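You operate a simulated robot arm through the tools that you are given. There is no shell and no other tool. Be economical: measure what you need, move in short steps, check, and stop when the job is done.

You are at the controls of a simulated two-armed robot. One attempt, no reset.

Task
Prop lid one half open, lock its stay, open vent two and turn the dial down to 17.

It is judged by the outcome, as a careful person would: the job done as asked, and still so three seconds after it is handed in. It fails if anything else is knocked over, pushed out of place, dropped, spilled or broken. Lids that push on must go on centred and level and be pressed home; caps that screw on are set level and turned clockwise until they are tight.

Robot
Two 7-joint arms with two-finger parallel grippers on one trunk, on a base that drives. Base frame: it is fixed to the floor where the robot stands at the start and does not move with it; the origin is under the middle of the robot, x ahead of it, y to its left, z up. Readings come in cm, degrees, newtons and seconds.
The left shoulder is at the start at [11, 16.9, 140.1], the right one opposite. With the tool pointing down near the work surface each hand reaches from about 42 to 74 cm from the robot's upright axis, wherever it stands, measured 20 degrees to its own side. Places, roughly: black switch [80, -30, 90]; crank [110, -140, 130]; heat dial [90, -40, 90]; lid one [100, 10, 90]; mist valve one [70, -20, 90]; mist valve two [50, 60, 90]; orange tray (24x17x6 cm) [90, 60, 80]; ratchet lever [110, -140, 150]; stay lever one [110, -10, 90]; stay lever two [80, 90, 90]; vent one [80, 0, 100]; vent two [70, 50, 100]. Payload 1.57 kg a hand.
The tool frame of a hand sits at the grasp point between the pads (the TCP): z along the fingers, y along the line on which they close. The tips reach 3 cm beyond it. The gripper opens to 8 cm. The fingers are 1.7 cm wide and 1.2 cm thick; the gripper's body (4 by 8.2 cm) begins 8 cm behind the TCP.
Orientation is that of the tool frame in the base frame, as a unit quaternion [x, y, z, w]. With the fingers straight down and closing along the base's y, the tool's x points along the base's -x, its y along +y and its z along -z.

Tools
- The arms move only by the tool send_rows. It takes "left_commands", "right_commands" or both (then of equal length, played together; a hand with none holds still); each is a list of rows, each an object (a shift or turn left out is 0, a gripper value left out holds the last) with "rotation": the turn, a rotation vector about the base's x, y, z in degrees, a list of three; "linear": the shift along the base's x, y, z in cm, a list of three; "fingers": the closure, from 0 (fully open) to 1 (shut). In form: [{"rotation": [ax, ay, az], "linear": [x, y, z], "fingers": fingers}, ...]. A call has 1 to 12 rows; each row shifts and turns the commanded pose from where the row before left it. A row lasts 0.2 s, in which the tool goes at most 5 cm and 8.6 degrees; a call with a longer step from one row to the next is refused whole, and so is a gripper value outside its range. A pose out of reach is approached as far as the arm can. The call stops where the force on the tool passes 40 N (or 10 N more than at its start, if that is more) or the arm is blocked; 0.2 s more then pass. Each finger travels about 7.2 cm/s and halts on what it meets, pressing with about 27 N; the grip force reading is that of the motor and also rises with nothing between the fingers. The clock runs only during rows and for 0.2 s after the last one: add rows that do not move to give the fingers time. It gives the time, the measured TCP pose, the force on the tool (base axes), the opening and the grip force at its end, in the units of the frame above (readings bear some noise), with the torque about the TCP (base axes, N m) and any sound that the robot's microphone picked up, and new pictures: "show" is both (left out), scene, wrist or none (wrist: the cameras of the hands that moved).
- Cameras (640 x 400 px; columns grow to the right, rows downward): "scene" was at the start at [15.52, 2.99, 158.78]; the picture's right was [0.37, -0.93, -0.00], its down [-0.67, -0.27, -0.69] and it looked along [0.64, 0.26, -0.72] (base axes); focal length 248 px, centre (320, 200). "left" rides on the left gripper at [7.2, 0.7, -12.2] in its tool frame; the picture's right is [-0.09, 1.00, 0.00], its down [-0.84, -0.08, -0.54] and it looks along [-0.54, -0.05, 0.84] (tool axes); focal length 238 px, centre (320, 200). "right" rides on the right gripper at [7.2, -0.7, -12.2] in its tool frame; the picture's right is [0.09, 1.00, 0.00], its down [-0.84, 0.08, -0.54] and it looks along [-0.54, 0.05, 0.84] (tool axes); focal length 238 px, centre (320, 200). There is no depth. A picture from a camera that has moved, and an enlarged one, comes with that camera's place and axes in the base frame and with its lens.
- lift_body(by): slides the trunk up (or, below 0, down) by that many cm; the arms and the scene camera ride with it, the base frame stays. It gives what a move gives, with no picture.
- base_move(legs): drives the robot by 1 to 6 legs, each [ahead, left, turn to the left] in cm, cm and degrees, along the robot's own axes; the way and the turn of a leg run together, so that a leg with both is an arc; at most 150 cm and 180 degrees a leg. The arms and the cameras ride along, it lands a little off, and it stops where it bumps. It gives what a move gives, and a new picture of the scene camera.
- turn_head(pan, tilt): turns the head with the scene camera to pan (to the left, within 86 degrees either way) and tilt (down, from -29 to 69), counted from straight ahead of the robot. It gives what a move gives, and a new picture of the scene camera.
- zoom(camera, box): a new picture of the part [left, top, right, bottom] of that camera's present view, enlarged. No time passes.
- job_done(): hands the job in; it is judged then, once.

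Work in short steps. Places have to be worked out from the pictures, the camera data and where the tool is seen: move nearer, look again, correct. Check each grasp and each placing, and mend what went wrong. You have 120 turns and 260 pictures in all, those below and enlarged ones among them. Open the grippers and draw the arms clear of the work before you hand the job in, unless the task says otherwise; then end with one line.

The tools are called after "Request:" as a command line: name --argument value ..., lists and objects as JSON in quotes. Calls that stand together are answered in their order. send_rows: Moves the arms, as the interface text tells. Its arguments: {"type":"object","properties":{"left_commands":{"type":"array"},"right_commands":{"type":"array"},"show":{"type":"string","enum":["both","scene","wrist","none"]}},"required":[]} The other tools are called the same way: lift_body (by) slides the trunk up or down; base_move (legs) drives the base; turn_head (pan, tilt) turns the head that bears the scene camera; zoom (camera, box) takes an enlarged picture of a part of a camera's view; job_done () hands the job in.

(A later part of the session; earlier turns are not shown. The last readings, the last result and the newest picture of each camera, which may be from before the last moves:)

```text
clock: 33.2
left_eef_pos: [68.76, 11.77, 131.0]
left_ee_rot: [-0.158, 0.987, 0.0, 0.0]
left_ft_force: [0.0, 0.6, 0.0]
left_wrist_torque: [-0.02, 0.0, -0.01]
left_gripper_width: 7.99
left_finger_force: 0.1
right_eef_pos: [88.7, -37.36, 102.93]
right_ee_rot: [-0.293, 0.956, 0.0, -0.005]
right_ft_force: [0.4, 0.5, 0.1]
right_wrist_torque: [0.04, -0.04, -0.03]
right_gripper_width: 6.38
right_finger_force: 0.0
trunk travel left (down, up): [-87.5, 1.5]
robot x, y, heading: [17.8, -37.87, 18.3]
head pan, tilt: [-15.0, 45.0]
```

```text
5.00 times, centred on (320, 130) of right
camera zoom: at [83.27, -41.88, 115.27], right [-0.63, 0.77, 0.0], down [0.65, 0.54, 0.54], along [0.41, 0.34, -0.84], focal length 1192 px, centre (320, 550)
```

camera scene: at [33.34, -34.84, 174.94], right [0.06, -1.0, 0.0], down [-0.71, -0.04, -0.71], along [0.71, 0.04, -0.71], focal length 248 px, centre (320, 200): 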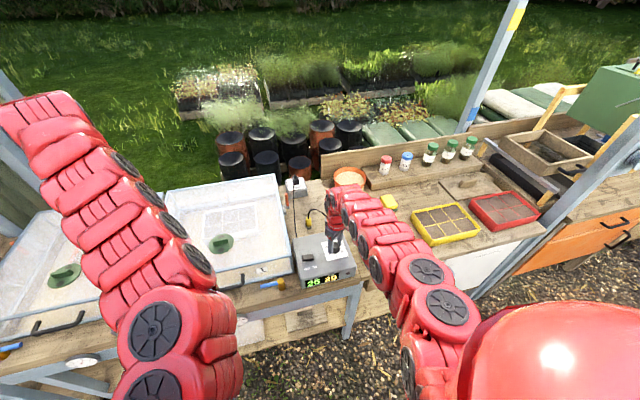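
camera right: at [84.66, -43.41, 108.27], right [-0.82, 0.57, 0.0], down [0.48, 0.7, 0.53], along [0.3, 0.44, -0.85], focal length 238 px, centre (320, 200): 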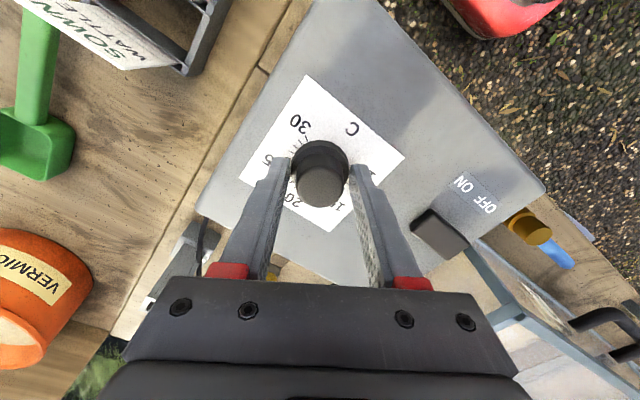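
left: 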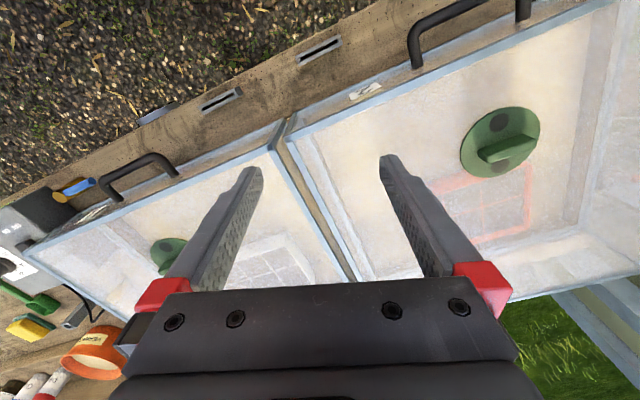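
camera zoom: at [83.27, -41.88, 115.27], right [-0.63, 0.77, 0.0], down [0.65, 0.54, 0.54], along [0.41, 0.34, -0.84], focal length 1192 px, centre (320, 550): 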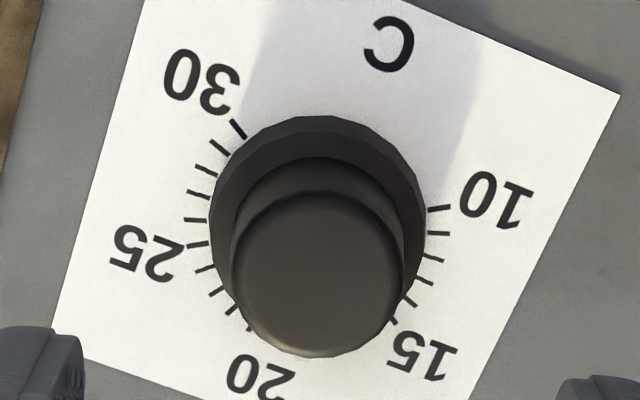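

The pointer is hidden beneath the knob from this side; I'll shift the hand so the camera is more directly above it.

Request:
send_rows --right_commands '[{"linear": [0, 0, 4]}, {"linear": [3, 2.5, 1]}, {"linear": [3, 2.5, 1]}, {"linear": [2, 1.5, 0]}, {}]' --show "none"

Request:
zoom --camera "right" --box '[240, 0, 400, 100]'

```text
clock: 34.4
left_eef_pos: [68.92, 11.73, 130.97]
left_ee_rot: [-0.157, 0.988, 0.0, -0.001]
left_ft_force: [0.0, 0.1, 0.4]
left_wrist_torque: [-0.02, 0.08, -0.02]
left_gripper_width: 8.01
left_finger_force: 0.0
right_eef_pos: [92.18, -33.6, 108.74]
right_ee_rot: [-0.294, 0.956, -0.002, -0.003]
right_ft_force: [0.0, 0.2, 0.6]
right_wrist_torque: [0.02, -0.02, 0.01]
right_gripper_width: 6.39
right_finger_force: 0.0
right hand out of reach, approached as far as the arm can: row 3, 4
trunk travel left (down, up): [-87.5, 1.5]
robot x, y, heading: [17.06, -37.68, 18.1]
head pan, tilt: [-15.0, 45.0]
```

```text
4.00 times, centred on (320, 50) of right
camera zoom: at [86.77, -38.34, 120.99], right [-0.64, 0.77, 0.0], down [0.65, 0.54, 0.53], along [0.41, 0.34, -0.84], focal length 953 px, centre (320, 800)
```

zoom: 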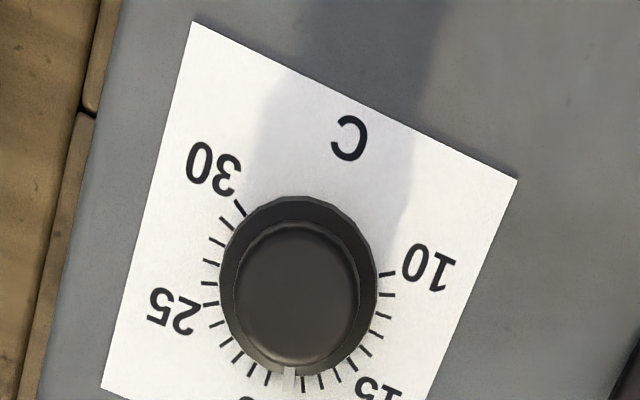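

The pointer is now at 19 (12°/unit); 24° remain. I'll return over the knob with the hand yawed back.

Request:
send_rows --right_commands '[{"linear": [-1.2, -1.3, 0], "rotation": [0, 0, -8]}, {"linear": [-1.2, -1.3, 0], "rotation": [0, 0, -8]}, {"linear": [-1.2, -1.2, -2], "rotation": [0, 0, -8]}, {"linear": [0, 0, -3]}, {}]' --show "none"

```text
clock: 35.6
left_eef_pos: [68.64, 11.73, 131.01]
left_ee_rot: [-0.157, 0.988, 0.0, 0.0]
left_ft_force: [0.1, 0.3, 0.3]
left_wrist_torque: [-0.02, 0.01, -0.01]
left_gripper_width: 7.97
left_finger_force: 0.1
right_eef_pos: [88.59, -37.56, 103.65]
right_ee_rot: [-0.09, 0.996, 0.0, -0.003]
right_ft_force: [0.0, -0.1, -0.4]
right_wrist_torque: [0.03, 0.0, -0.01]
right_gripper_width: 6.4
right_finger_force: 0.0
trunk travel left (down, up): [-87.5, 1.5]
robot x, y, heading: [17.77, -37.44, 18.3]
head pan, tilt: [-15.0, 45.0]
```

Positioned. Descend, grip, turn +26°, release and rise.

Request:
send_rows --right_commands '[{"linear": [0.1, 0.1, -3]}, {"linear": [0, 0, -3]}, {"linear": [0, 0, -1.6]}, {"fingers": 1.0}, {}, {}, {"rotation": [0, 0, 8]}, {"rotation": [0, 0, 8]}, {"rotation": [0, 0, 8]}, {"rotation": [0, 0, 2.5]}, {}]' --show "none"

Request:
send_rows --right_commands '[{"fingers": 0.2}, {}, {"linear": [0, 0, 4]}, {"linear": [0, 0, 4]}, {"linear": [2, 1.7, 2]}, {"linear": [2, 1.7, 2]}, {}]' --show "none"

Request:
zoom --camera "right" --box '[240, 0, 400, 100]'

```text
clock: 38.0
left_eef_pos: [68.65, 11.76, 131.02]
left_ee_rot: [-0.157, 0.988, 0.0, 0.0]
left_ft_force: [0.6, -0.6, -0.7]
left_wrist_torque: [0.02, 0.01, 0.04]
left_gripper_width: 7.98
left_finger_force: 0.0
right_eef_pos: [88.61, -37.44, 96.23]
right_ee_rot: [-0.315, 0.949, -0.001, -0.005]
right_ft_force: [-7.7, 0.7, -3.1]
right_wrist_torque: [0.04, 0.22, 0.02]
right_gripper_width: 4.03
right_finger_force: 44.6
trunk travel left (down, up): [-87.5, 1.5]
robot x, y, heading: [17.36, -38.18, 18.2]
head pan, tilt: [-15.0, 45.0]
```

```text
clock: 39.6
left_eef_pos: [68.76, 11.69, 130.96]
left_ee_rot: [-0.158, 0.988, 0.0, -0.001]
left_ft_force: [-0.5, 0.3, 1.2]
left_wrist_torque: [-0.02, -0.03, 0.0]
left_gripper_width: 7.99
left_finger_force: 0.1
right_eef_pos: [91.84, -34.09, 108.34]
right_ee_rot: [-0.314, 0.949, -0.001, -0.003]
right_ft_force: [0.1, 1.2, -0.2]
right_wrist_torque: [-0.01, -0.02, 0.01]
right_gripper_width: 6.41
right_finger_force: 0.0
right hand out of reach, approached as far as the arm can: row 6
trunk travel left (down, up): [-87.5, 1.5]
robot x, y, heading: [17.7, -37.89, 18.2]
head pan, tilt: [-15.0, 45.0]
```

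```text
4.00 times, centred on (320, 50) of right
camera zoom: at [86.57, -38.91, 120.57], right [-0.67, 0.74, 0.0], down [0.63, 0.56, 0.54], along [0.4, 0.36, -0.84], focal length 953 px, centre (320, 800)
```

zoom: 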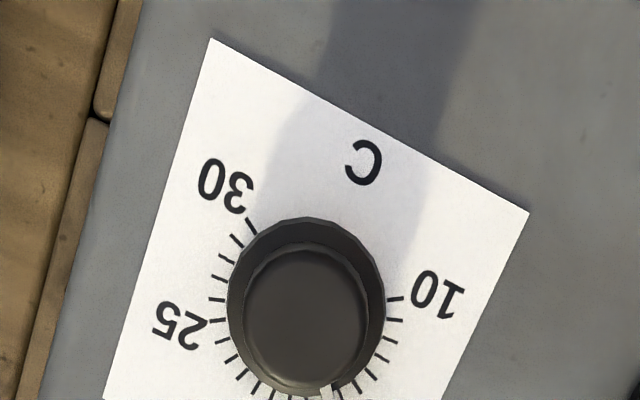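

Request:
zoom --camera "right" --box '[285, 45, 365, 115]'

```text
5.71 times, centred on (325, 80) of right
camera zoom: at [86.57, -38.91, 120.57], right [-0.67, 0.74, 0.0], down [0.63, 0.56, 0.54], along [0.4, 0.36, -0.84], focal length 1362 px, centre (291, 886)
```

zoom: 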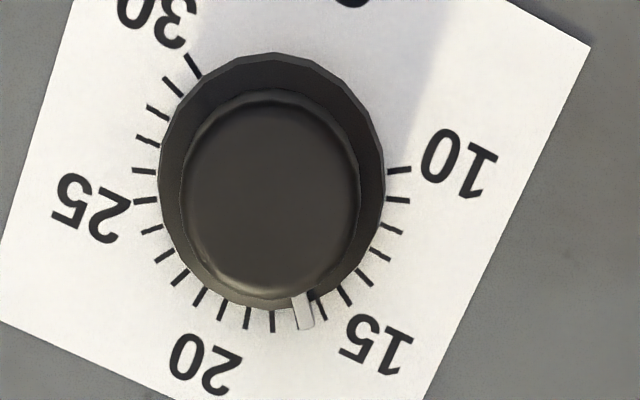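

Request:
zoom --camera "right" --box '[312, 80, 342, 105]'

```text
16.00 times, centred on (327, 92) of right
camera zoom: at [86.57, -38.91, 120.57], right [-0.67, 0.74, 0.0], down [0.63, 0.56, 0.54], along [0.4, 0.36, -0.84], focal length 3814 px, centre (208, 1920)
```

zoom: 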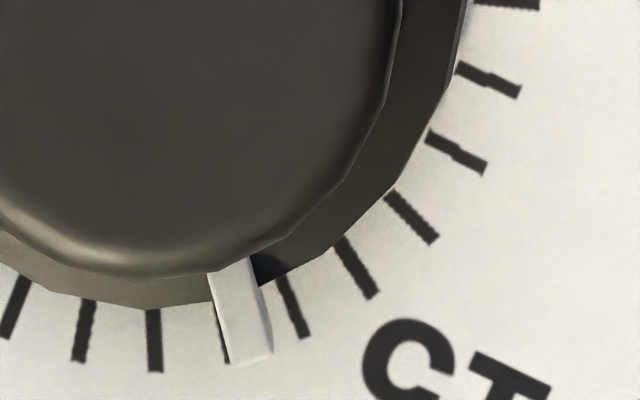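

Pointer reads about 16.7. I'll regrip and nudge about 3.5° clockwise.

Request:
send_rows --right_commands '[{"linear": [-1.6, -1.7, 0]}, {"linear": [-1.6, -1.65, -2]}, {"linear": [0, 0, -3]}, {}]' --show "none"

```text
clock: 40.6
left_eef_pos: [68.72, 11.66, 130.91]
left_ee_rot: [-0.158, 0.988, -0.001, 0.0]
left_ft_force: [-0.1, 0.0, 0.0]
left_wrist_torque: [0.03, 0.01, -0.02]
left_gripper_width: 8.01
left_finger_force: 0.1
right_eef_pos: [88.55, -37.54, 103.35]
right_ee_rot: [-0.314, 0.95, 0.0, -0.004]
right_ft_force: [-0.2, -0.5, -0.3]
right_wrist_torque: [-0.01, 0.03, 0.02]
right_gripper_width: 6.41
right_finger_force: 0.1
trunk travel left (down, up): [-87.5, 1.5]
robot x, y, heading: [17.44, -37.62, 18.1]
head pan, tilt: [-15.0, 45.0]
```

Request:
send_rows --right_commands '[{"linear": [0.1, 0.1, -3]}, {"linear": [0, 0, -3]}, {"linear": [0, 0, -1.1]}, {"fingers": 1.0}, {}, {}, {"rotation": [0, 0, -3.7]}, {}, {"fingers": 0.2}, {}]' --show "none"

Request:
send_rows --right_commands '[{"linear": [0, 0, 4]}, {"linear": [0, 0, 4]}, {"linear": [2, 1.7, 2]}, {"linear": [2, 1.7, 2]}, {}]' --show "none"

Request:
zoom --camera "right" --box '[302, 70, 342, 105]'

```text
clock: 42.8
left_eef_pos: [68.79, 11.72, 130.99]
left_ee_rot: [-0.157, 0.988, 0.0, 0.0]
left_ft_force: [-0.9, -0.7, -0.6]
left_wrist_torque: [0.0, -0.04, -0.01]
left_gripper_width: 8.0
left_finger_force: 0.1
right_eef_pos: [88.85, -37.17, 96.25]
right_ee_rot: [-0.284, 0.959, -0.001, -0.004]
right_ft_force: [0.1, 0.2, 0.0]
right_wrist_torque: [-0.04, -0.01, -0.01]
right_gripper_width: 6.42
right_finger_force: 0.1
trunk travel left (down, up): [-87.5, 1.5]
robot x, y, heading: [17.57, -37.9, 18.2]
head pan, tilt: [-15.0, 45.0]
```

```text
clock: 44.0
left_eef_pos: [68.67, 11.72, 131.03]
left_ee_rot: [-0.158, 0.987, 0.002, 0.0]
left_ft_force: [0.2, 0.1, 0.2]
left_wrist_torque: [0.01, 0.0, 0.0]
left_gripper_width: 8.02
left_finger_force: 0.0
right_eef_pos: [92.04, -34.5, 107.55]
right_ee_rot: [-0.284, 0.959, 0.0, -0.004]
right_ft_force: [-0.2, -0.7, -0.8]
right_wrist_torque: [0.02, 0.0, 0.06]
right_gripper_width: 6.4
right_finger_force: 0.0
right hand out of reach, approached as far as the arm can: row 4
trunk travel left (down, up): [-87.5, 1.5]
robot x, y, heading: [17.92, -38.18, 18.1]
head pan, tilt: [-15.0, 45.0]
```

```text
11.43 times, centred on (322, 88) of right
camera zoom: at [86.53, -38.96, 119.82], right [-0.62, 0.79, 0.0], down [0.66, 0.52, 0.54], along [0.42, 0.33, -0.84], focal length 2724 px, centre (297, 1486)
```

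zoom: 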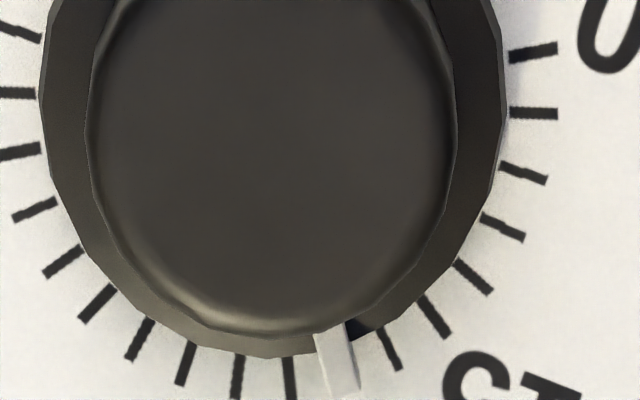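

The pointer now sits on 17, so the dial is done. Next I'll retract the right hand up, then look down at the clearance between base and bench.

Request:
send_rows --right_commands '[{"linear": [0, 0, 4], "fingers": 0.0}, {"linear": [0, 0, 4]}, {"linear": [0, 0, 4]}, {}]' --show "none"

Request:
turn_head --pan 20 --tilt 60

```text
clock: 45.0
left_eef_pos: [68.81, 11.82, 130.95]
left_ee_rot: [-0.157, 0.988, 0.0, 0.0]
left_ft_force: [-0.2, -0.3, -0.5]
left_wrist_torque: [0.01, -0.01, -0.01]
left_gripper_width: 8.01
left_finger_force: 0.1
right_eef_pos: [92.03, -34.4, 119.62]
right_ee_rot: [-0.285, 0.959, -0.002, -0.005]
right_ft_force: [-0.5, -0.2, 0.2]
right_wrist_torque: [0.01, -0.03, 0.0]
right_gripper_width: 8.01
right_finger_force: 0.0
trunk travel left (down, up): [-87.5, 1.5]
robot x, y, heading: [17.57, -37.63, 18.3]
head pan, tilt: [-15.0, 45.0]
```

```text
clock: 46.0
left_eef_pos: [68.84, 11.69, 131.01]
left_ee_rot: [-0.157, 0.988, 0.0, 0.0]
left_ft_force: [0.6, 0.3, -0.5]
left_wrist_torque: [-0.02, -0.02, -0.01]
left_gripper_width: 8.0
left_finger_force: 0.0
right_eef_pos: [91.9, -34.38, 119.71]
right_ee_rot: [-0.284, 0.959, -0.001, -0.004]
right_ft_force: [-0.2, 0.2, -0.3]
right_wrist_torque: [-0.01, 0.03, 0.01]
right_gripper_width: 7.97
right_finger_force: 0.1
trunk travel left (down, up): [-87.5, 1.5]
robot x, y, heading: [17.66, -37.57, 18.0]
head pan, tilt: [20.0, 60.0]
camera scene: at [30.47, -30.92, 173.0], right [0.62, -0.79, 0.0], down [-0.68, -0.54, -0.5], along [0.39, 0.31, -0.87], focal length 248 px, centre (320, 200)
```

scene: 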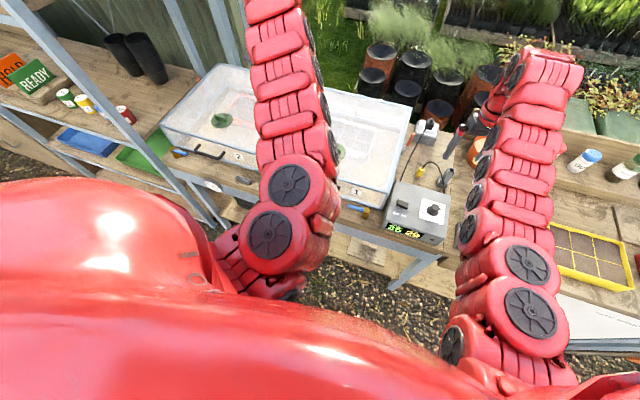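

Request:
zoom --camera "left" --box '[0, 0, 640, 400]'

Request:
zoom --camera "right" --box '[320, 150, 560, 300]'

```text
1.00 times, centred on (320, 200) of left (not enlarged: the box is as wide or as high as the picture)
camera zoom: at [61.68, 10.02, 143.1], right [-0.22, 0.98, 0.0], down [0.82, 0.19, 0.54], along [0.53, 0.12, -0.84], focal length 238 px, centre (320, 200)
```

zoom: 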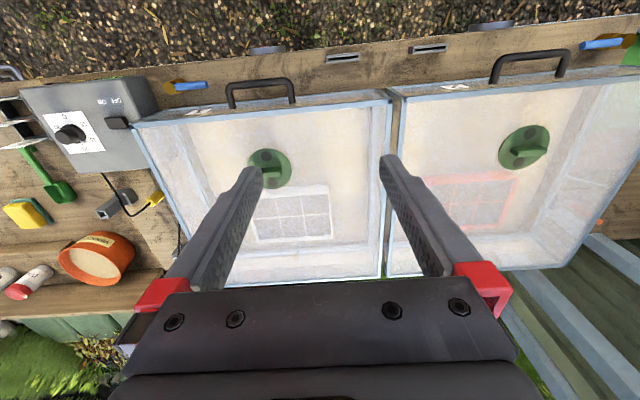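

```text
2.67 times, centred on (440, 225) of right
camera zoom: at [86.44, -38.88, 131.88], right [-0.62, 0.79, 0.0], down [0.66, 0.52, 0.54], along [0.42, 0.33, -0.84], focal length 636 px, centre (0, 133)
```

zoom: 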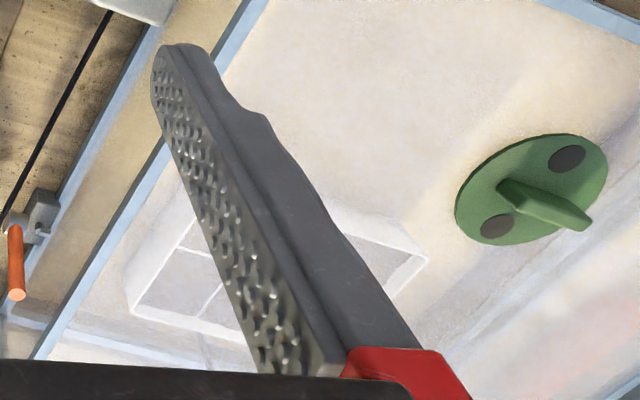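

The lever triangulates to a vertical stick, base [116,-14,87.5], top [116,-14.3,95.4]. I'll drive closer again to inspect the stay mechanism with the right wrist camera.

Request:
base_move --legs '[[12, 3, 0]]'

Request:
zoom --camera "right" --box '[240, 130, 440, 280]'

```text
clock: 47.2
left_eef_pos: [78.94, 18.28, 131.02]
left_ee_rot: [-0.157, 0.988, 0.0, 0.0]
left_ft_force: [0.4, -0.1, -0.9]
left_wrist_torque: [0.06, -0.02, -0.02]
left_gripper_width: 7.99
left_finger_force: 0.0
right_eef_pos: [102.14, -28.04, 119.71]
right_ee_rot: [-0.285, 0.958, -0.001, -0.003]
right_ft_force: [0.5, 0.7, 0.2]
right_wrist_torque: [0.01, -0.01, 0.04]
right_gripper_width: 8.0
right_finger_force: 0.1
trunk travel left (down, up): [-87.5, 1.5]
robot x, y, heading: [27.69, -30.79, 17.9]
head pan, tilt: [20.0, 60.0]
camera scene: at [40.55, -24.54, 173.02], right [0.62, -0.79, 0.0], down [-0.68, -0.54, -0.5], along [0.39, 0.31, -0.87], focal length 248 px, centre (320, 200)
```

scene: 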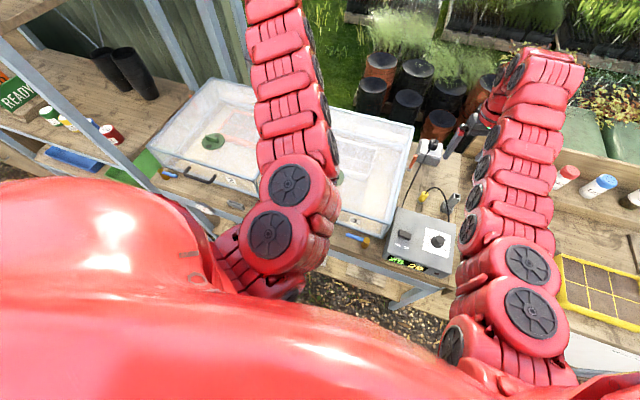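

```text
2.67 times, centred on (340, 205) of right
camera zoom: at [96.58, -32.46, 131.96], right [-0.62, 0.79, 0.0], down [0.66, 0.52, 0.54], along [0.42, 0.33, -0.84], focal length 636 px, centre (267, 187)
```

zoom: 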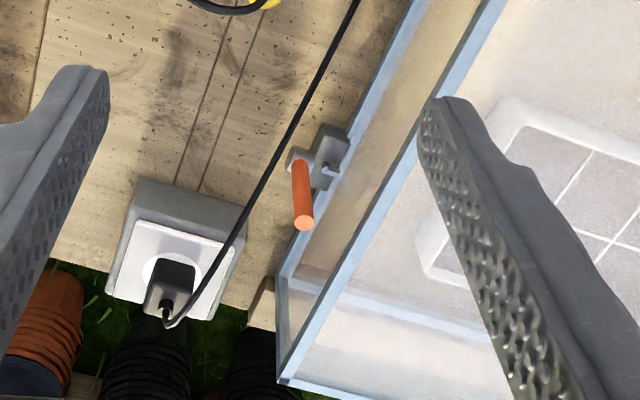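

I suspect the lid is a glass hood with the handle on its front face. I'll yaw the left hand 88° (so it can close across the handle bar) and see whether this frees its posture.

Request:
send_rows --left_commands '[{"rotation": [0, 0, 8]}, {"rotation": [0, 0, 8], "linear": [0, 0, -1]}, {"rotation": [0, 0, 8], "linear": [0, 0, -1]}, {"rotation": [0, 0, 8], "linear": [0, 0, -1]}, {"rotation": [0, 0, 8], "linear": [0, 0, -1]}, {"rotation": [0, 0, 8], "linear": [0, 0, -1]}, {"rotation": [0, 0, 8], "linear": [0, 0, -1]}, {"rotation": [0, 0, 8]}, {"rotation": [0, 0, 8]}, {"rotation": [0, 0, 8]}, {"rotation": [0, 0, 8]}, {}]' --show "both"

```text
clock: 49.8
left_eef_pos: [78.94, 18.24, 125.02]
left_ee_rot: [0.8, -0.6, 0.0, 0.0]
left_ft_force: [-0.8, -0.2, -0.7]
left_wrist_torque: [-0.01, -0.01, -0.02]
left_gripper_width: 8.01
left_finger_force: 0.0
right_eef_pos: [102.3, -27.85, 119.59]
right_ee_rot: [-0.284, 0.959, -0.001, -0.004]
right_ft_force: [-0.7, 0.1, -0.1]
right_wrist_torque: [0.0, 0.01, 0.01]
right_gripper_width: 8.0
right_finger_force: 0.1
trunk travel left (down, up): [-87.5, 1.5]
robot x, y, heading: [27.97, -31.15, 18.4]
head pan, tilt: [20.0, 60.0]
camera scene: at [40.74, -24.41, 173.0], right [0.62, -0.79, 0.0], down [-0.68, -0.54, -0.5], along [0.39, 0.31, -0.87], focal length 248 px, centre (320, 200)
camera left: at [80.32, 11.01, 137.09], right [-0.98, -0.19, 0.0], down [-0.16, 0.83, 0.54], along [-0.1, 0.53, -0.84], focal length 238 px, centre (320, 200)
```

scene: 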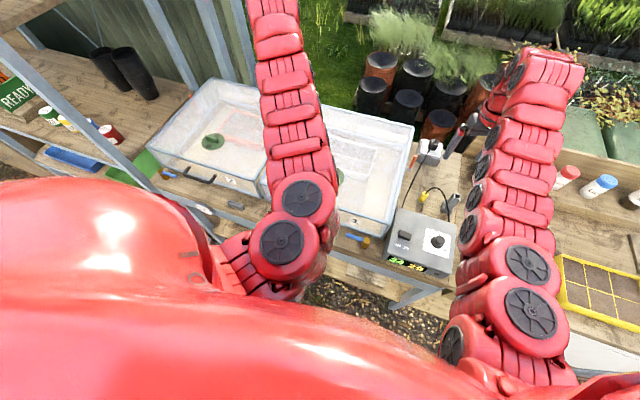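
left: 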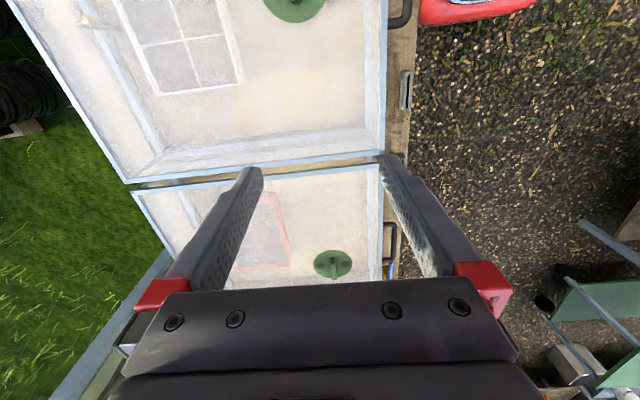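

Worked without limits. Now moving it toward lid one's handle.

Request:
send_rows --left_commands '[{"linear": [-1.2, -3.5, -1.5]}, {"linear": [-1.2, -3.5, -1.5]}, {"linear": [-1.2, -3.5, -1.5]}, {"linear": [-1.5, -3.5, -1.5]}, {"linear": [-1.8, -3, -1.5]}, {"linear": [-1.8, -1.2, -1.5]}, {}]' --show "both"

```text
clock: 51.4
left_eef_pos: [78.19, 15.57, 123.83]
left_ee_rot: [0.799, -0.601, 0.0, 0.001]
left_ft_force: [-0.2, 0.4, 0.7]
left_wrist_torque: [0.03, -0.01, -0.01]
left_gripper_width: 8.03
left_finger_force: 0.0
left hand out of reach, approached as far as the arm can: row 1, 2, 3, 4, 5, 6
right_eef_pos: [102.33, -27.94, 119.59]
right_ee_rot: [-0.284, 0.959, -0.001, -0.004]
right_ft_force: [0.6, -0.1, -0.4]
right_wrist_torque: [0.0, 0.01, 0.03]
right_gripper_width: 7.99
right_finger_force: 0.1
trunk travel left (down, up): [-87.5, 1.5]
robot x, y, heading: [27.92, -30.96, 18.2]
head pan, tilt: [20.0, 60.0]
camera scene: at [40.72, -24.45, 173.0], right [0.62, -0.79, 0.0], down [-0.68, -0.54, -0.5], along [0.39, 0.31, -0.87], focal length 248 px, centre (320, 200)
camera left: at [79.49, 8.3, 136.02], right [-0.98, -0.19, 0.0], down [-0.16, 0.83, 0.54], along [-0.1, 0.53, -0.84], focal length 238 px, centre (320, 200)
```

scene: 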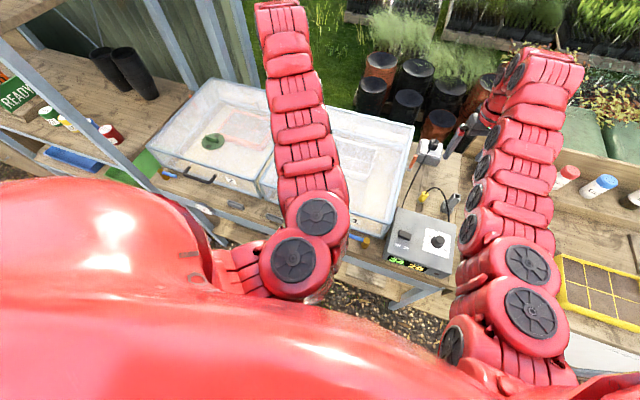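
left: 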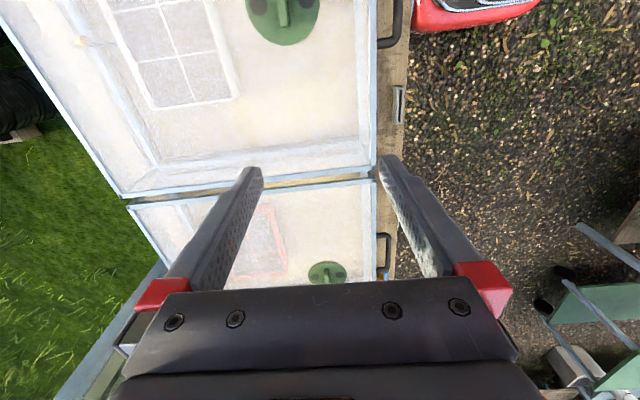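

Same ~62 cm inner limit. I'll check how far the left hand can be pitched forward (fingers pointing ahead), which would suit hooking the handle bar from the front and let me stand closer.

Request:
send_rows --left_commands '[{"linear": [3, 1, 0]}, {"rotation": [2.5, -7.6, 0]}, {"rotation": [2.5, -7.6, 0]}, {"rotation": [2.5, -7.6, 0]}, {"rotation": [2.5, -7.6, 0]}, {"rotation": [2.5, -7.6, 0]}, {"rotation": [2.5, -7.6, 0]}, {}]' --show "scene"

```text
clock: 53.2
left_eef_pos: [85.17, 13.92, 122.68]
left_ee_rot: [0.741, -0.558, 0.214, -0.307]
left_ft_force: [-0.2, 0.5, 0.3]
left_wrist_torque: [0.02, 0.0, -0.03]
left_gripper_width: 8.0
left_finger_force: 0.2
left hand out of reach, approached as far as the arm can: row 2, 3
right_eef_pos: [102.11, -27.82, 119.52]
right_ee_rot: [-0.285, 0.959, -0.001, -0.005]
right_ft_force: [-0.7, -0.4, -0.1]
right_wrist_torque: [-0.01, -0.02, 0.0]
right_gripper_width: 8.0
right_finger_force: 0.0
trunk travel left (down, up): [-87.5, 1.5]
robot x, y, heading: [27.95, -31.12, 17.8]
head pan, tilt: [20.0, 60.0]
camera scene: at [40.76, -24.55, 173.0], right [0.62, -0.79, 0.0], down [-0.68, -0.54, -0.5], along [0.39, 0.31, -0.87], focal length 248 px, centre (320, 200)
```

scene: 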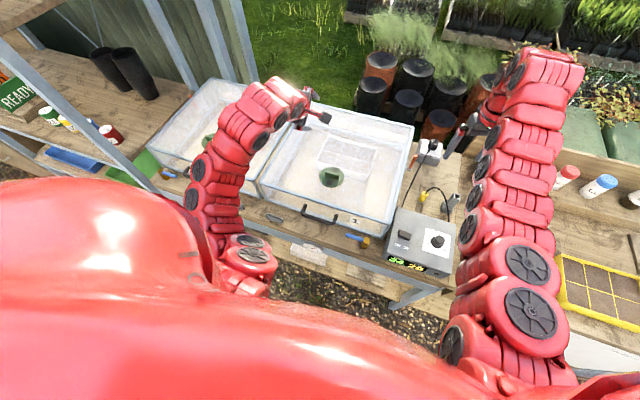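

The arm reconfigured (elbow out to the left) and reached 44° forward pitch. Now I'll test moving inward with this posture.

Request:
send_rows --left_commands '[{"linear": [-3, -3, -1]}, {"linear": [-3, -3, -1]}, {"linear": [-3, -3, -1]}, {"linear": [-4, -2, -1]}, {"linear": [-4, -2, -1]}, {"linear": [-3, -1, 0]}, {}]' --show "both"

```text
clock: 54.8
left_eef_pos: [79.0, 8.01, 120.48]
left_ee_rot: [0.741, -0.557, 0.214, -0.307]
left_ft_force: [0.1, 0.5, -0.2]
left_wrist_torque: [-0.02, -0.01, 0.01]
left_gripper_width: 8.01
left_finger_force: 0.1
left hand out of reach, approached as far as the arm can: row 3, 4, 5, 6
right_eef_pos: [102.31, -27.99, 119.61]
right_ee_rot: [-0.284, 0.959, -0.002, -0.005]
right_ft_force: [-0.7, -0.1, -0.6]
right_wrist_torque: [0.0, -0.03, 0.01]
right_gripper_width: 7.99
right_finger_force: 0.0
trunk travel left (down, up): [-87.5, 1.5]
robot x, y, heading: [27.82, -31.33, 17.9]
head pan, tilt: [20.0, 60.0]
camera scene: at [40.7, -24.41, 173.0], right [0.62, -0.79, 0.0], down [-0.68, -0.54, -0.5], along [0.39, 0.31, -0.87], focal length 248 px, centre (320, 200)
camera left: at [72.53, -1.81, 128.64], right [-0.72, -0.1, -0.69], down [-0.54, 0.7, 0.46], along [0.43, 0.71, -0.56], focal length 238 px, centre (320, 200)
```

scene: 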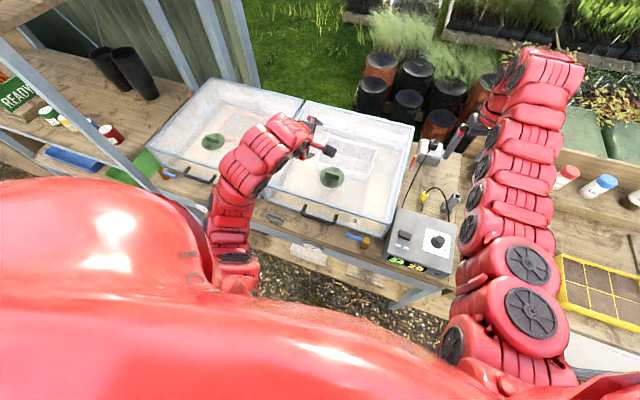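
left: 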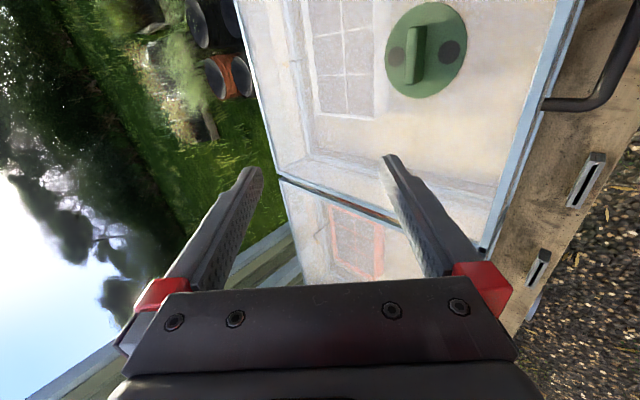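

The inner limit is similar in that posture. The critical question is whether the right hand can reach the stay lever, so I'll pitch the right hand forward 40° and extend it toward a spot above the lever.

Request:
send_rows --right_commands '[{"rotation": [2.5, -7.6, 0]}, {"rotation": [2.5, -7.6, 0]}, {"rotation": [2.5, -7.6, 0]}, {"rotation": [2.5, -7.6, 0]}, {"rotation": [2.5, -7.6, 0]}, {"rotation": [0, 0, -8]}, {"rotation": [0, 0, -7]}, {"linear": [3, 1, 0]}, {"linear": [3, 2, 0]}, {"linear": [3, 2, -1]}, {}]' --show "both"

```text
clock: 57.2
left_eef_pos: [79.08, 8.02, 120.7]
left_ee_rot: [0.741, -0.557, 0.214, -0.307]
left_ft_force: [-0.4, -0.1, -0.1]
left_wrist_torque: [-0.04, 0.03, 0.0]
left_gripper_width: 8.01
left_finger_force: 0.1
right_eef_pos: [111.19, -22.78, 118.65]
right_ee_rot: [-0.146, 0.93, -0.034, 0.337]
right_ft_force: [-0.2, 1.1, 0.8]
right_wrist_torque: [-0.03, -0.02, -0.01]
right_gripper_width: 8.0
right_finger_force: 0.1
trunk travel left (down, up): [-87.5, 1.5]
robot x, y, heading: [27.86, -31.18, 18.0]
head pan, tilt: [20.0, 60.0]
camera scene: at [40.67, -24.46, 173.0], right [0.62, -0.79, 0.0], down [-0.68, -0.54, -0.5], along [0.39, 0.31, -0.87], focal length 248 px, centre (320, 200)
camera right: at [98.44, -26.07, 123.8], right [-0.32, 0.92, -0.22], down [0.25, 0.3, 0.92], along [0.92, 0.24, -0.32], focal length 238 px, centre (320, 200)
```

scene: 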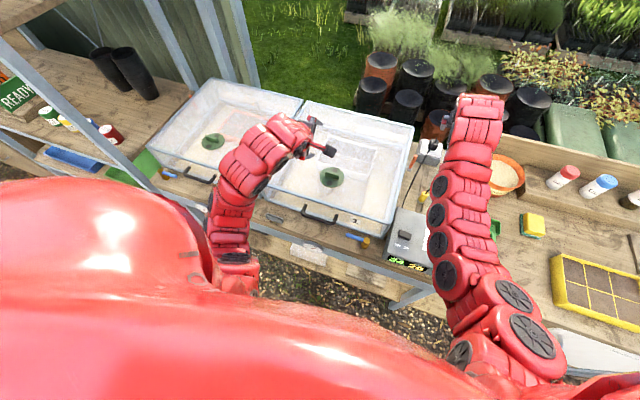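
right: 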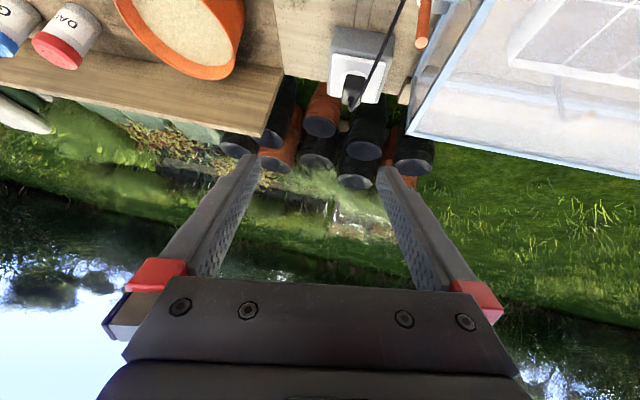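

The right hand reaches 82 cm ahead with the fingers pitched 40°, so the lever is feasible from here. Now I'll test whether the left hand, lower down, can come further in toward the handle.

Request:
send_rows --left_commands '[{"linear": [0, 0, -4]}, {"linear": [0, 0, -4]}, {"linear": [0, 0, -4]}, {"linear": [-3, -1, 0]}, {"linear": [-3, -1, 0]}, {"linear": [-3, -1, 0]}, {}]' --show "scene"

```text
clock: 58.8
left_eef_pos: [75.42, 6.75, 108.72]
left_ee_rot: [0.741, -0.557, 0.214, -0.308]
left_ft_force: [-0.7, -0.7, -0.1]
left_wrist_torque: [0.02, 0.01, -0.02]
left_gripper_width: 8.01
left_finger_force: 0.0
left hand out of reach, approached as far as the arm can: row 5, 6
right_eef_pos: [111.05, -22.87, 118.77]
right_ee_rot: [-0.147, 0.929, -0.035, 0.337]
right_ft_force: [-0.2, -0.3, 0.9]
right_wrist_torque: [0.0, 0.01, 0.01]
right_gripper_width: 7.96
right_finger_force: 0.1
trunk travel left (down, up): [-87.5, 1.5]
robot x, y, heading: [27.93, -30.98, 18.1]
head pan, tilt: [20.0, 60.0]
camera scene: at [40.64, -24.48, 173.01], right [0.62, -0.79, 0.0], down [-0.68, -0.54, -0.5], along [0.39, 0.31, -0.87], focal length 248 px, centre (320, 200)
```

scene: 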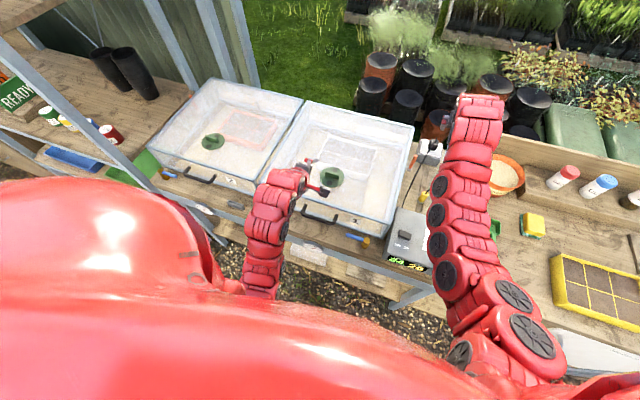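

Lower does allow closer (57 cm). Next I'll test the right hand's reach at lever height with fingers closed, stopping above the lever top.

Request:
send_rows --right_commands '[{"fingers": 1.0}, {"linear": [0.5, 1.5, -3]}, {"linear": [0.5, 1.5, -4]}, {"linear": [0.5, 1.5, -4]}, {"linear": [0.4, 1, -4]}, {"linear": [0, 0, -3]}, {}]' --show "both"

```text
clock: 60.4
left_eef_pos: [75.49, 6.73, 108.58]
left_ee_rot: [0.741, -0.557, 0.215, -0.306]
left_ft_force: [-0.5, -0.3, 0.4]
left_wrist_torque: [0.0, 0.03, 0.01]
left_gripper_width: 8.0
left_finger_force: 0.0
right_eef_pos: [111.98, -17.36, 103.72]
right_ee_rot: [-0.148, 0.929, -0.034, 0.337]
right_ft_force: [-0.8, 0.5, 0.2]
right_wrist_torque: [0.01, -0.02, 0.01]
right_gripper_width: 0.0
right_finger_force: 21.2
right hand out of reach, approached as far as the arm can: row 5, 6
trunk travel left (down, up): [-87.5, 1.5]
robot x, y, heading: [27.94, -31.08, 18.3]
head pan, tilt: [20.0, 60.0]
camera scene: at [40.73, -24.4, 173.0], right [0.62, -0.79, 0.0], down [-0.68, -0.54, -0.5], along [0.39, 0.31, -0.87], focal length 248 px, centre (320, 200)
camera right: at [99.23, -20.6, 108.81], right [-0.32, 0.92, -0.22], down [0.25, 0.3, 0.92], along [0.92, 0.24, -0.32], focal length 238 px, centre (320, 200)
```

scene: 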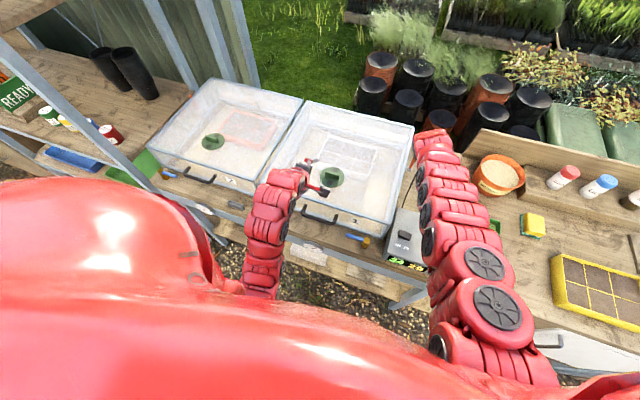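
right: 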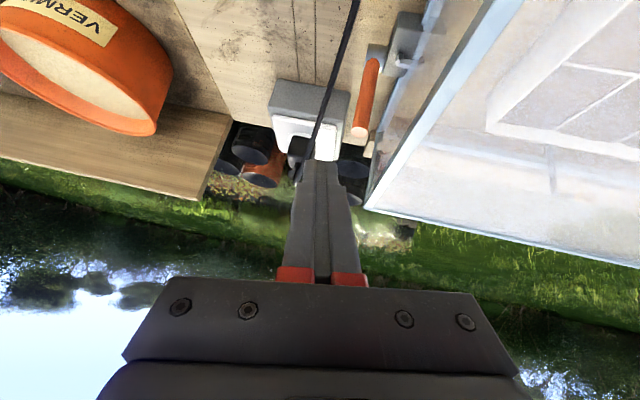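

Request:
zoom --camera "right" --box '[300, 0, 460, 160]'

```text
2.50 times, centred on (380, 80) of right
camera zoom: at [99.23, -20.6, 108.81], right [-0.32, 0.92, -0.22], down [0.25, 0.3, 0.92], along [0.92, 0.24, -0.32], focal length 596 px, centre (170, 500)
```

zoom: 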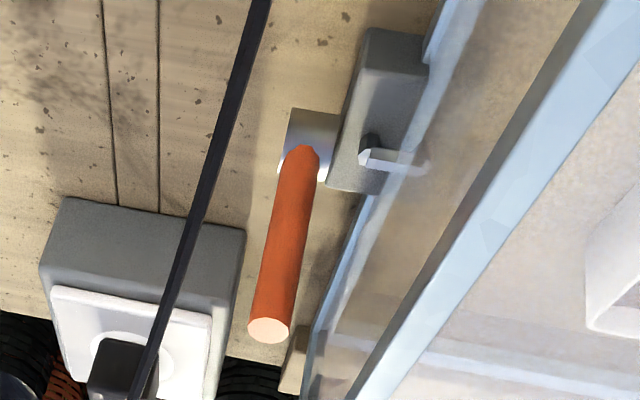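

The lever pivots about a sideways axis (boss sticking out from the block), so it swings fore/aft. Now look at the handle closely.

Request:
zoom --camera "scene" --box '[260, 160, 420, 260]'

Request:
zoom --camera "left" --box '[320, 0, 640, 200]'

```text
4.00 times, centred on (340, 210) of scene
camera zoom: at [40.73, -24.4, 173.0], right [0.62, -0.79, 0.0], down [-0.68, -0.54, -0.5], along [0.39, 0.31, -0.87], focal length 993 px, centre (240, 160)
```

zoom: 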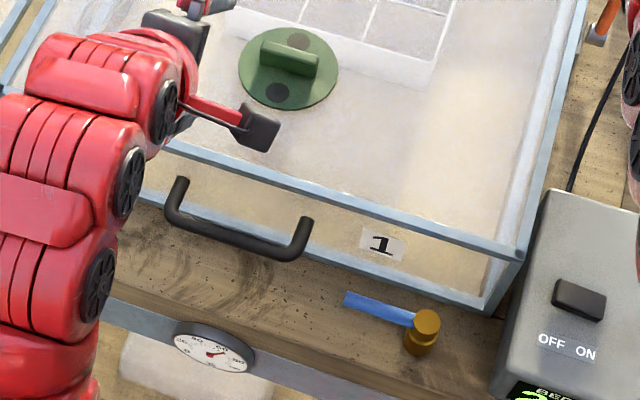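

```text
2.00 times, centred on (480, 100) of left
camera zoom: at [68.93, -3.08, 116.73], right [-0.72, -0.1, -0.69], down [-0.54, 0.7, 0.46], along [0.43, 0.71, -0.56], focal length 477 px, centre (0, 400)
```

zoom: 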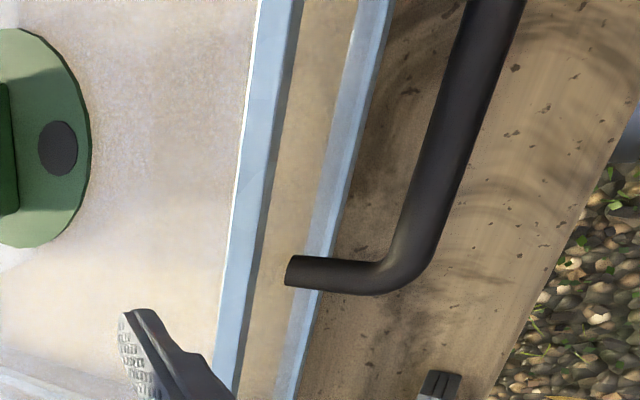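

The handle bar centre is [70.2, 0, 92], about 12 cm long, standing ~4 cm off the front pane. I'll raise the right hand, then back the base ~9 cm so the left hand can reach the bar.

Request:
send_rows --right_commands '[{"linear": [-1, -1, 4]}, {"linear": [-2, -1, 4]}, {"linear": [-2, -1, 4]}, {}]' --show "none"

Request:
base_move --legs '[[-8.8, 0, 0]]'

Request:
turn_head --pan 0 --tilt 50

```text
clock: 61.4
left_eef_pos: [75.5, 6.69, 108.63]
left_ee_rot: [0.741, -0.558, 0.213, -0.307]
left_ft_force: [0.5, 0.5, -0.6]
left_wrist_torque: [0.0, 0.01, -0.04]
left_gripper_width: 8.01
left_finger_force: 0.1
right_eef_pos: [107.2, -20.65, 115.5]
right_ee_rot: [-0.146, 0.929, -0.035, 0.337]
right_ft_force: [0.0, 0.5, -0.3]
right_wrist_torque: [0.01, 0.01, 0.01]
right_gripper_width: 0.02
right_finger_force: 21.5
trunk travel left (down, up): [-87.5, 1.5]
robot x, y, heading: [27.69, -30.97, 18.1]
head pan, tilt: [20.0, 60.0]
```

```text
clock: 62.5
left_eef_pos: [67.19, 3.95, 108.61]
left_ee_rot: [0.741, -0.558, 0.214, -0.306]
left_ft_force: [0.7, 0.8, 0.2]
left_wrist_torque: [0.02, -0.02, 0.03]
left_gripper_width: 7.98
left_finger_force: 0.0
right_eef_pos: [98.81, -23.49, 115.36]
right_ee_rot: [-0.146, 0.93, -0.035, 0.336]
right_ft_force: [0.5, -1.3, 0.1]
right_wrist_torque: [-0.05, -0.02, -0.03]
right_gripper_width: 0.01
right_finger_force: 21.3
trunk travel left (down, up): [-87.5, 1.5]
robot x, y, heading: [19.47, -33.96, 18.2]
head pan, tilt: [20.0, 60.0]
camera scene: at [32.51, -27.18, 172.98], right [0.62, -0.79, 0.0], down [-0.68, -0.53, -0.5], along [0.39, 0.31, -0.87], focal length 248 px, centre (320, 200)
```

scene: 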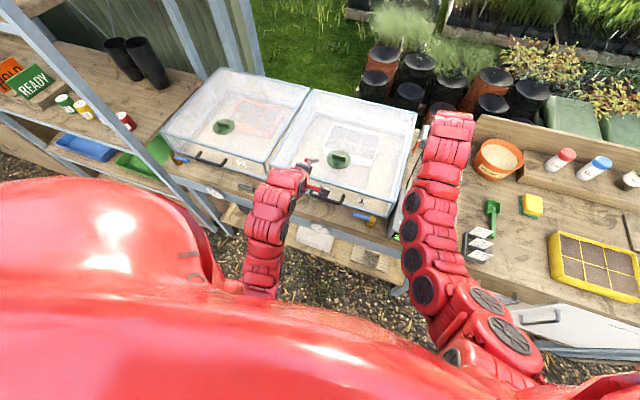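

```text
clock: 63.4
left_eef_pos: [67.13, 3.81, 108.81]
left_ee_rot: [0.741, -0.558, 0.213, -0.308]
left_ft_force: [0.2, -0.8, 1.1]
left_wrist_torque: [0.01, 0.01, 0.0]
left_gripper_width: 7.99
left_finger_force: 0.1
right_eef_pos: [98.68, -23.37, 115.55]
right_ee_rot: [-0.146, 0.93, -0.035, 0.336]
right_ft_force: [0.8, -0.2, 0.3]
right_wrist_torque: [-0.02, 0.0, 0.01]
right_gripper_width: 0.0
right_finger_force: 21.6
trunk travel left (down, up): [-87.5, 1.5]
robot x, y, heading: [19.34, -33.48, 18.2]
head pan, tilt: [0.0, 50.0]
camera scene: at [34.37, -28.92, 174.26], right [0.31, -0.95, 0.0], down [-0.73, -0.24, -0.64], along [0.61, 0.2, -0.77], focal length 248 px, centre (320, 200)
```

scene: 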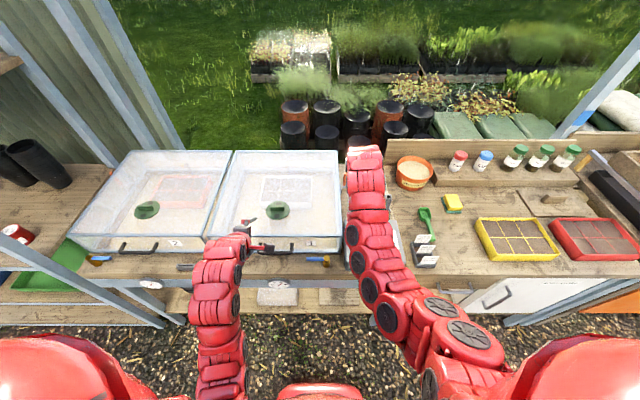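

Now lower the left hand to a pre-grasp point just behind and above the bar, with fingers at ~3.8 cm.

Request:
send_rows --left_commands '[{"linear": [-1, -2, -3], "fingers": 0.52}, {"linear": [0, -2, -3]}, {"linear": [0, -0.8, -3]}, {"linear": [0.5, 0, -2]}, {"linear": [0.5, 0, -2]}, {}]' --show "both"

```text
clock: 64.8
left_eef_pos: [67.12, -0.87, 95.59]
left_ee_rot: [0.741, -0.558, 0.214, -0.308]
left_ft_force: [0.0, 0.3, 0.6]
left_wrist_torque: [0.0, -0.03, -0.01]
left_gripper_width: 3.84
left_finger_force: 0.1
right_eef_pos: [98.76, -23.52, 115.49]
right_ee_rot: [-0.146, 0.93, -0.035, 0.336]
right_ft_force: [0.9, 0.3, 0.9]
right_wrist_torque: [-0.01, -0.03, -0.02]
right_gripper_width: 0.0
right_finger_force: 21.4
trunk travel left (down, up): [-87.5, 1.5]
robot x, y, heading: [19.3, -33.64, 18.2]
head pan, tilt: [0.0, 50.0]
camera scene: at [34.4, -28.92, 174.26], right [0.31, -0.95, 0.0], down [-0.73, -0.24, -0.64], along [0.61, 0.2, -0.77], focal length 248 px, centre (320, 200)
camera left: at [60.51, -10.66, 103.66], right [-0.72, -0.1, -0.69], down [-0.54, 0.7, 0.47], along [0.44, 0.71, -0.56], focal length 238 px, centre (320, 200)
```

scene: 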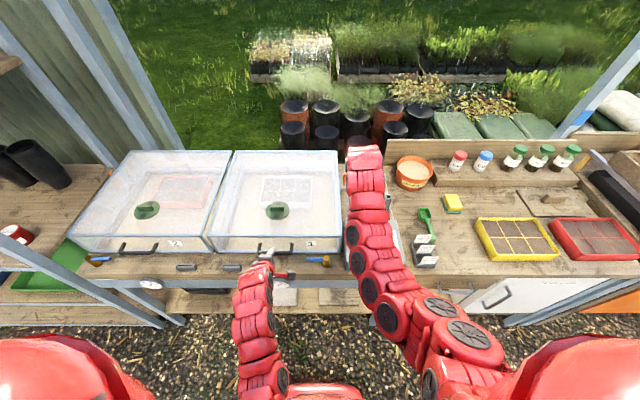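
left: 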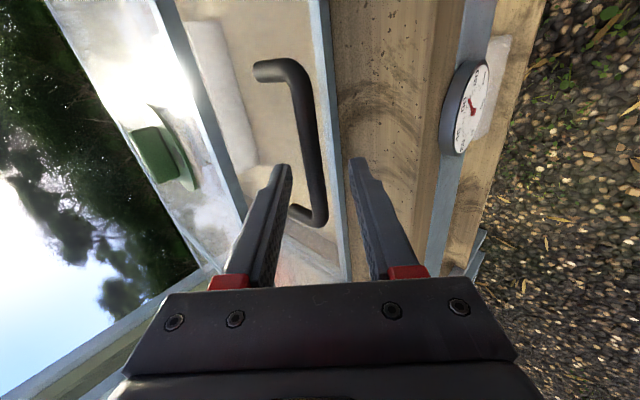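

The bar appears ~1 cm toward the upper finger side; I correct by that, then slide along the finger direction onto the bar.

Request:
send_rows --left_commands '[{"linear": [0.7, 0.1, 0.7]}, {"linear": [1.0, 0.33, -1.08]}, {"linear": [1.0, 0.33, -1.08]}, {}]' --show "wrist"

```text
clock: 65.8
left_eef_pos: [69.8, -0.11, 94.3]
left_ee_rot: [0.74, -0.558, 0.214, -0.307]
left_ft_force: [-0.1, 0.5, -0.9]
left_wrist_torque: [0.0, -0.04, 0.06]
left_gripper_width: 3.82
left_finger_force: 0.0
right_eef_pos: [98.66, -23.46, 115.57]
right_ee_rot: [-0.145, 0.929, -0.036, 0.337]
right_ft_force: [0.0, 1.0, -0.6]
right_wrist_torque: [-0.04, 0.0, -0.02]
right_gripper_width: 0.0
right_finger_force: 21.4
trunk travel left (down, up): [-87.5, 1.5]
robot x, y, heading: [19.18, -33.73, 18.2]
head pan, tilt: [0.0, 50.0]
camera left: at [63.26, -9.86, 102.4], right [-0.72, -0.1, -0.69], down [-0.54, 0.7, 0.46], along [0.44, 0.71, -0.56], focal length 238 px, centre (320, 200)
```

left: 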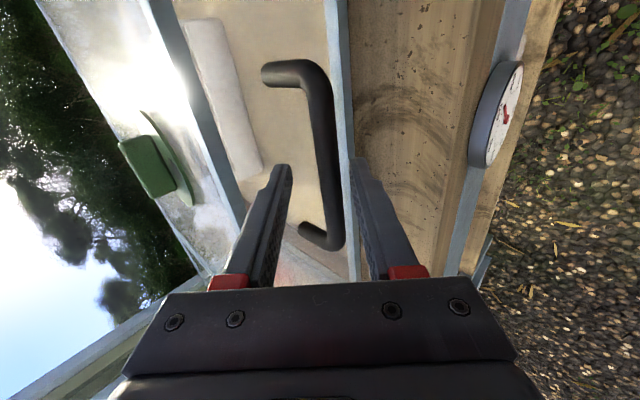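

The bar lies between the fingers in view. Closing to check the grasp.

Request:
send_rows --left_commands '[{"linear": [0.3, 0.1, -0.35]}, {"fingers": 1.0}, {}, {}, {}]' --show "wrist"

```text
clock: 67.0
left_eef_pos: [69.88, 0.08, 94.02]
left_ee_rot: [0.741, -0.558, 0.214, -0.305]
left_ft_force: [-12.7, -3.6, -2.7]
left_wrist_torque: [-0.45, -0.02, 0.34]
left_gripper_width: 1.38
left_finger_force: 29.9
right_eef_pos: [98.62, -23.49, 115.72]
right_ee_rot: [-0.146, 0.929, -0.035, 0.337]
right_ft_force: [-0.8, 0.6, 0.4]
right_wrist_torque: [0.0, 0.01, -0.01]
right_gripper_width: 0.02
right_finger_force: 20.9
trunk travel left (down, up): [-87.5, 1.5]
robot x, y, heading: [19.21, -33.76, 18.1]
head pan, tilt: [0.0, 50.0]
camera left: at [63.37, -9.82, 102.06], right [-0.72, -0.1, -0.69], down [-0.54, 0.7, 0.46], along [0.44, 0.71, -0.56], focal length 238 px, centre (320, 200)
```

left: 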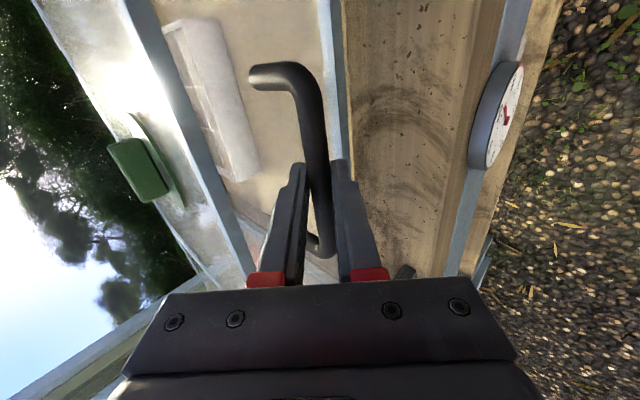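

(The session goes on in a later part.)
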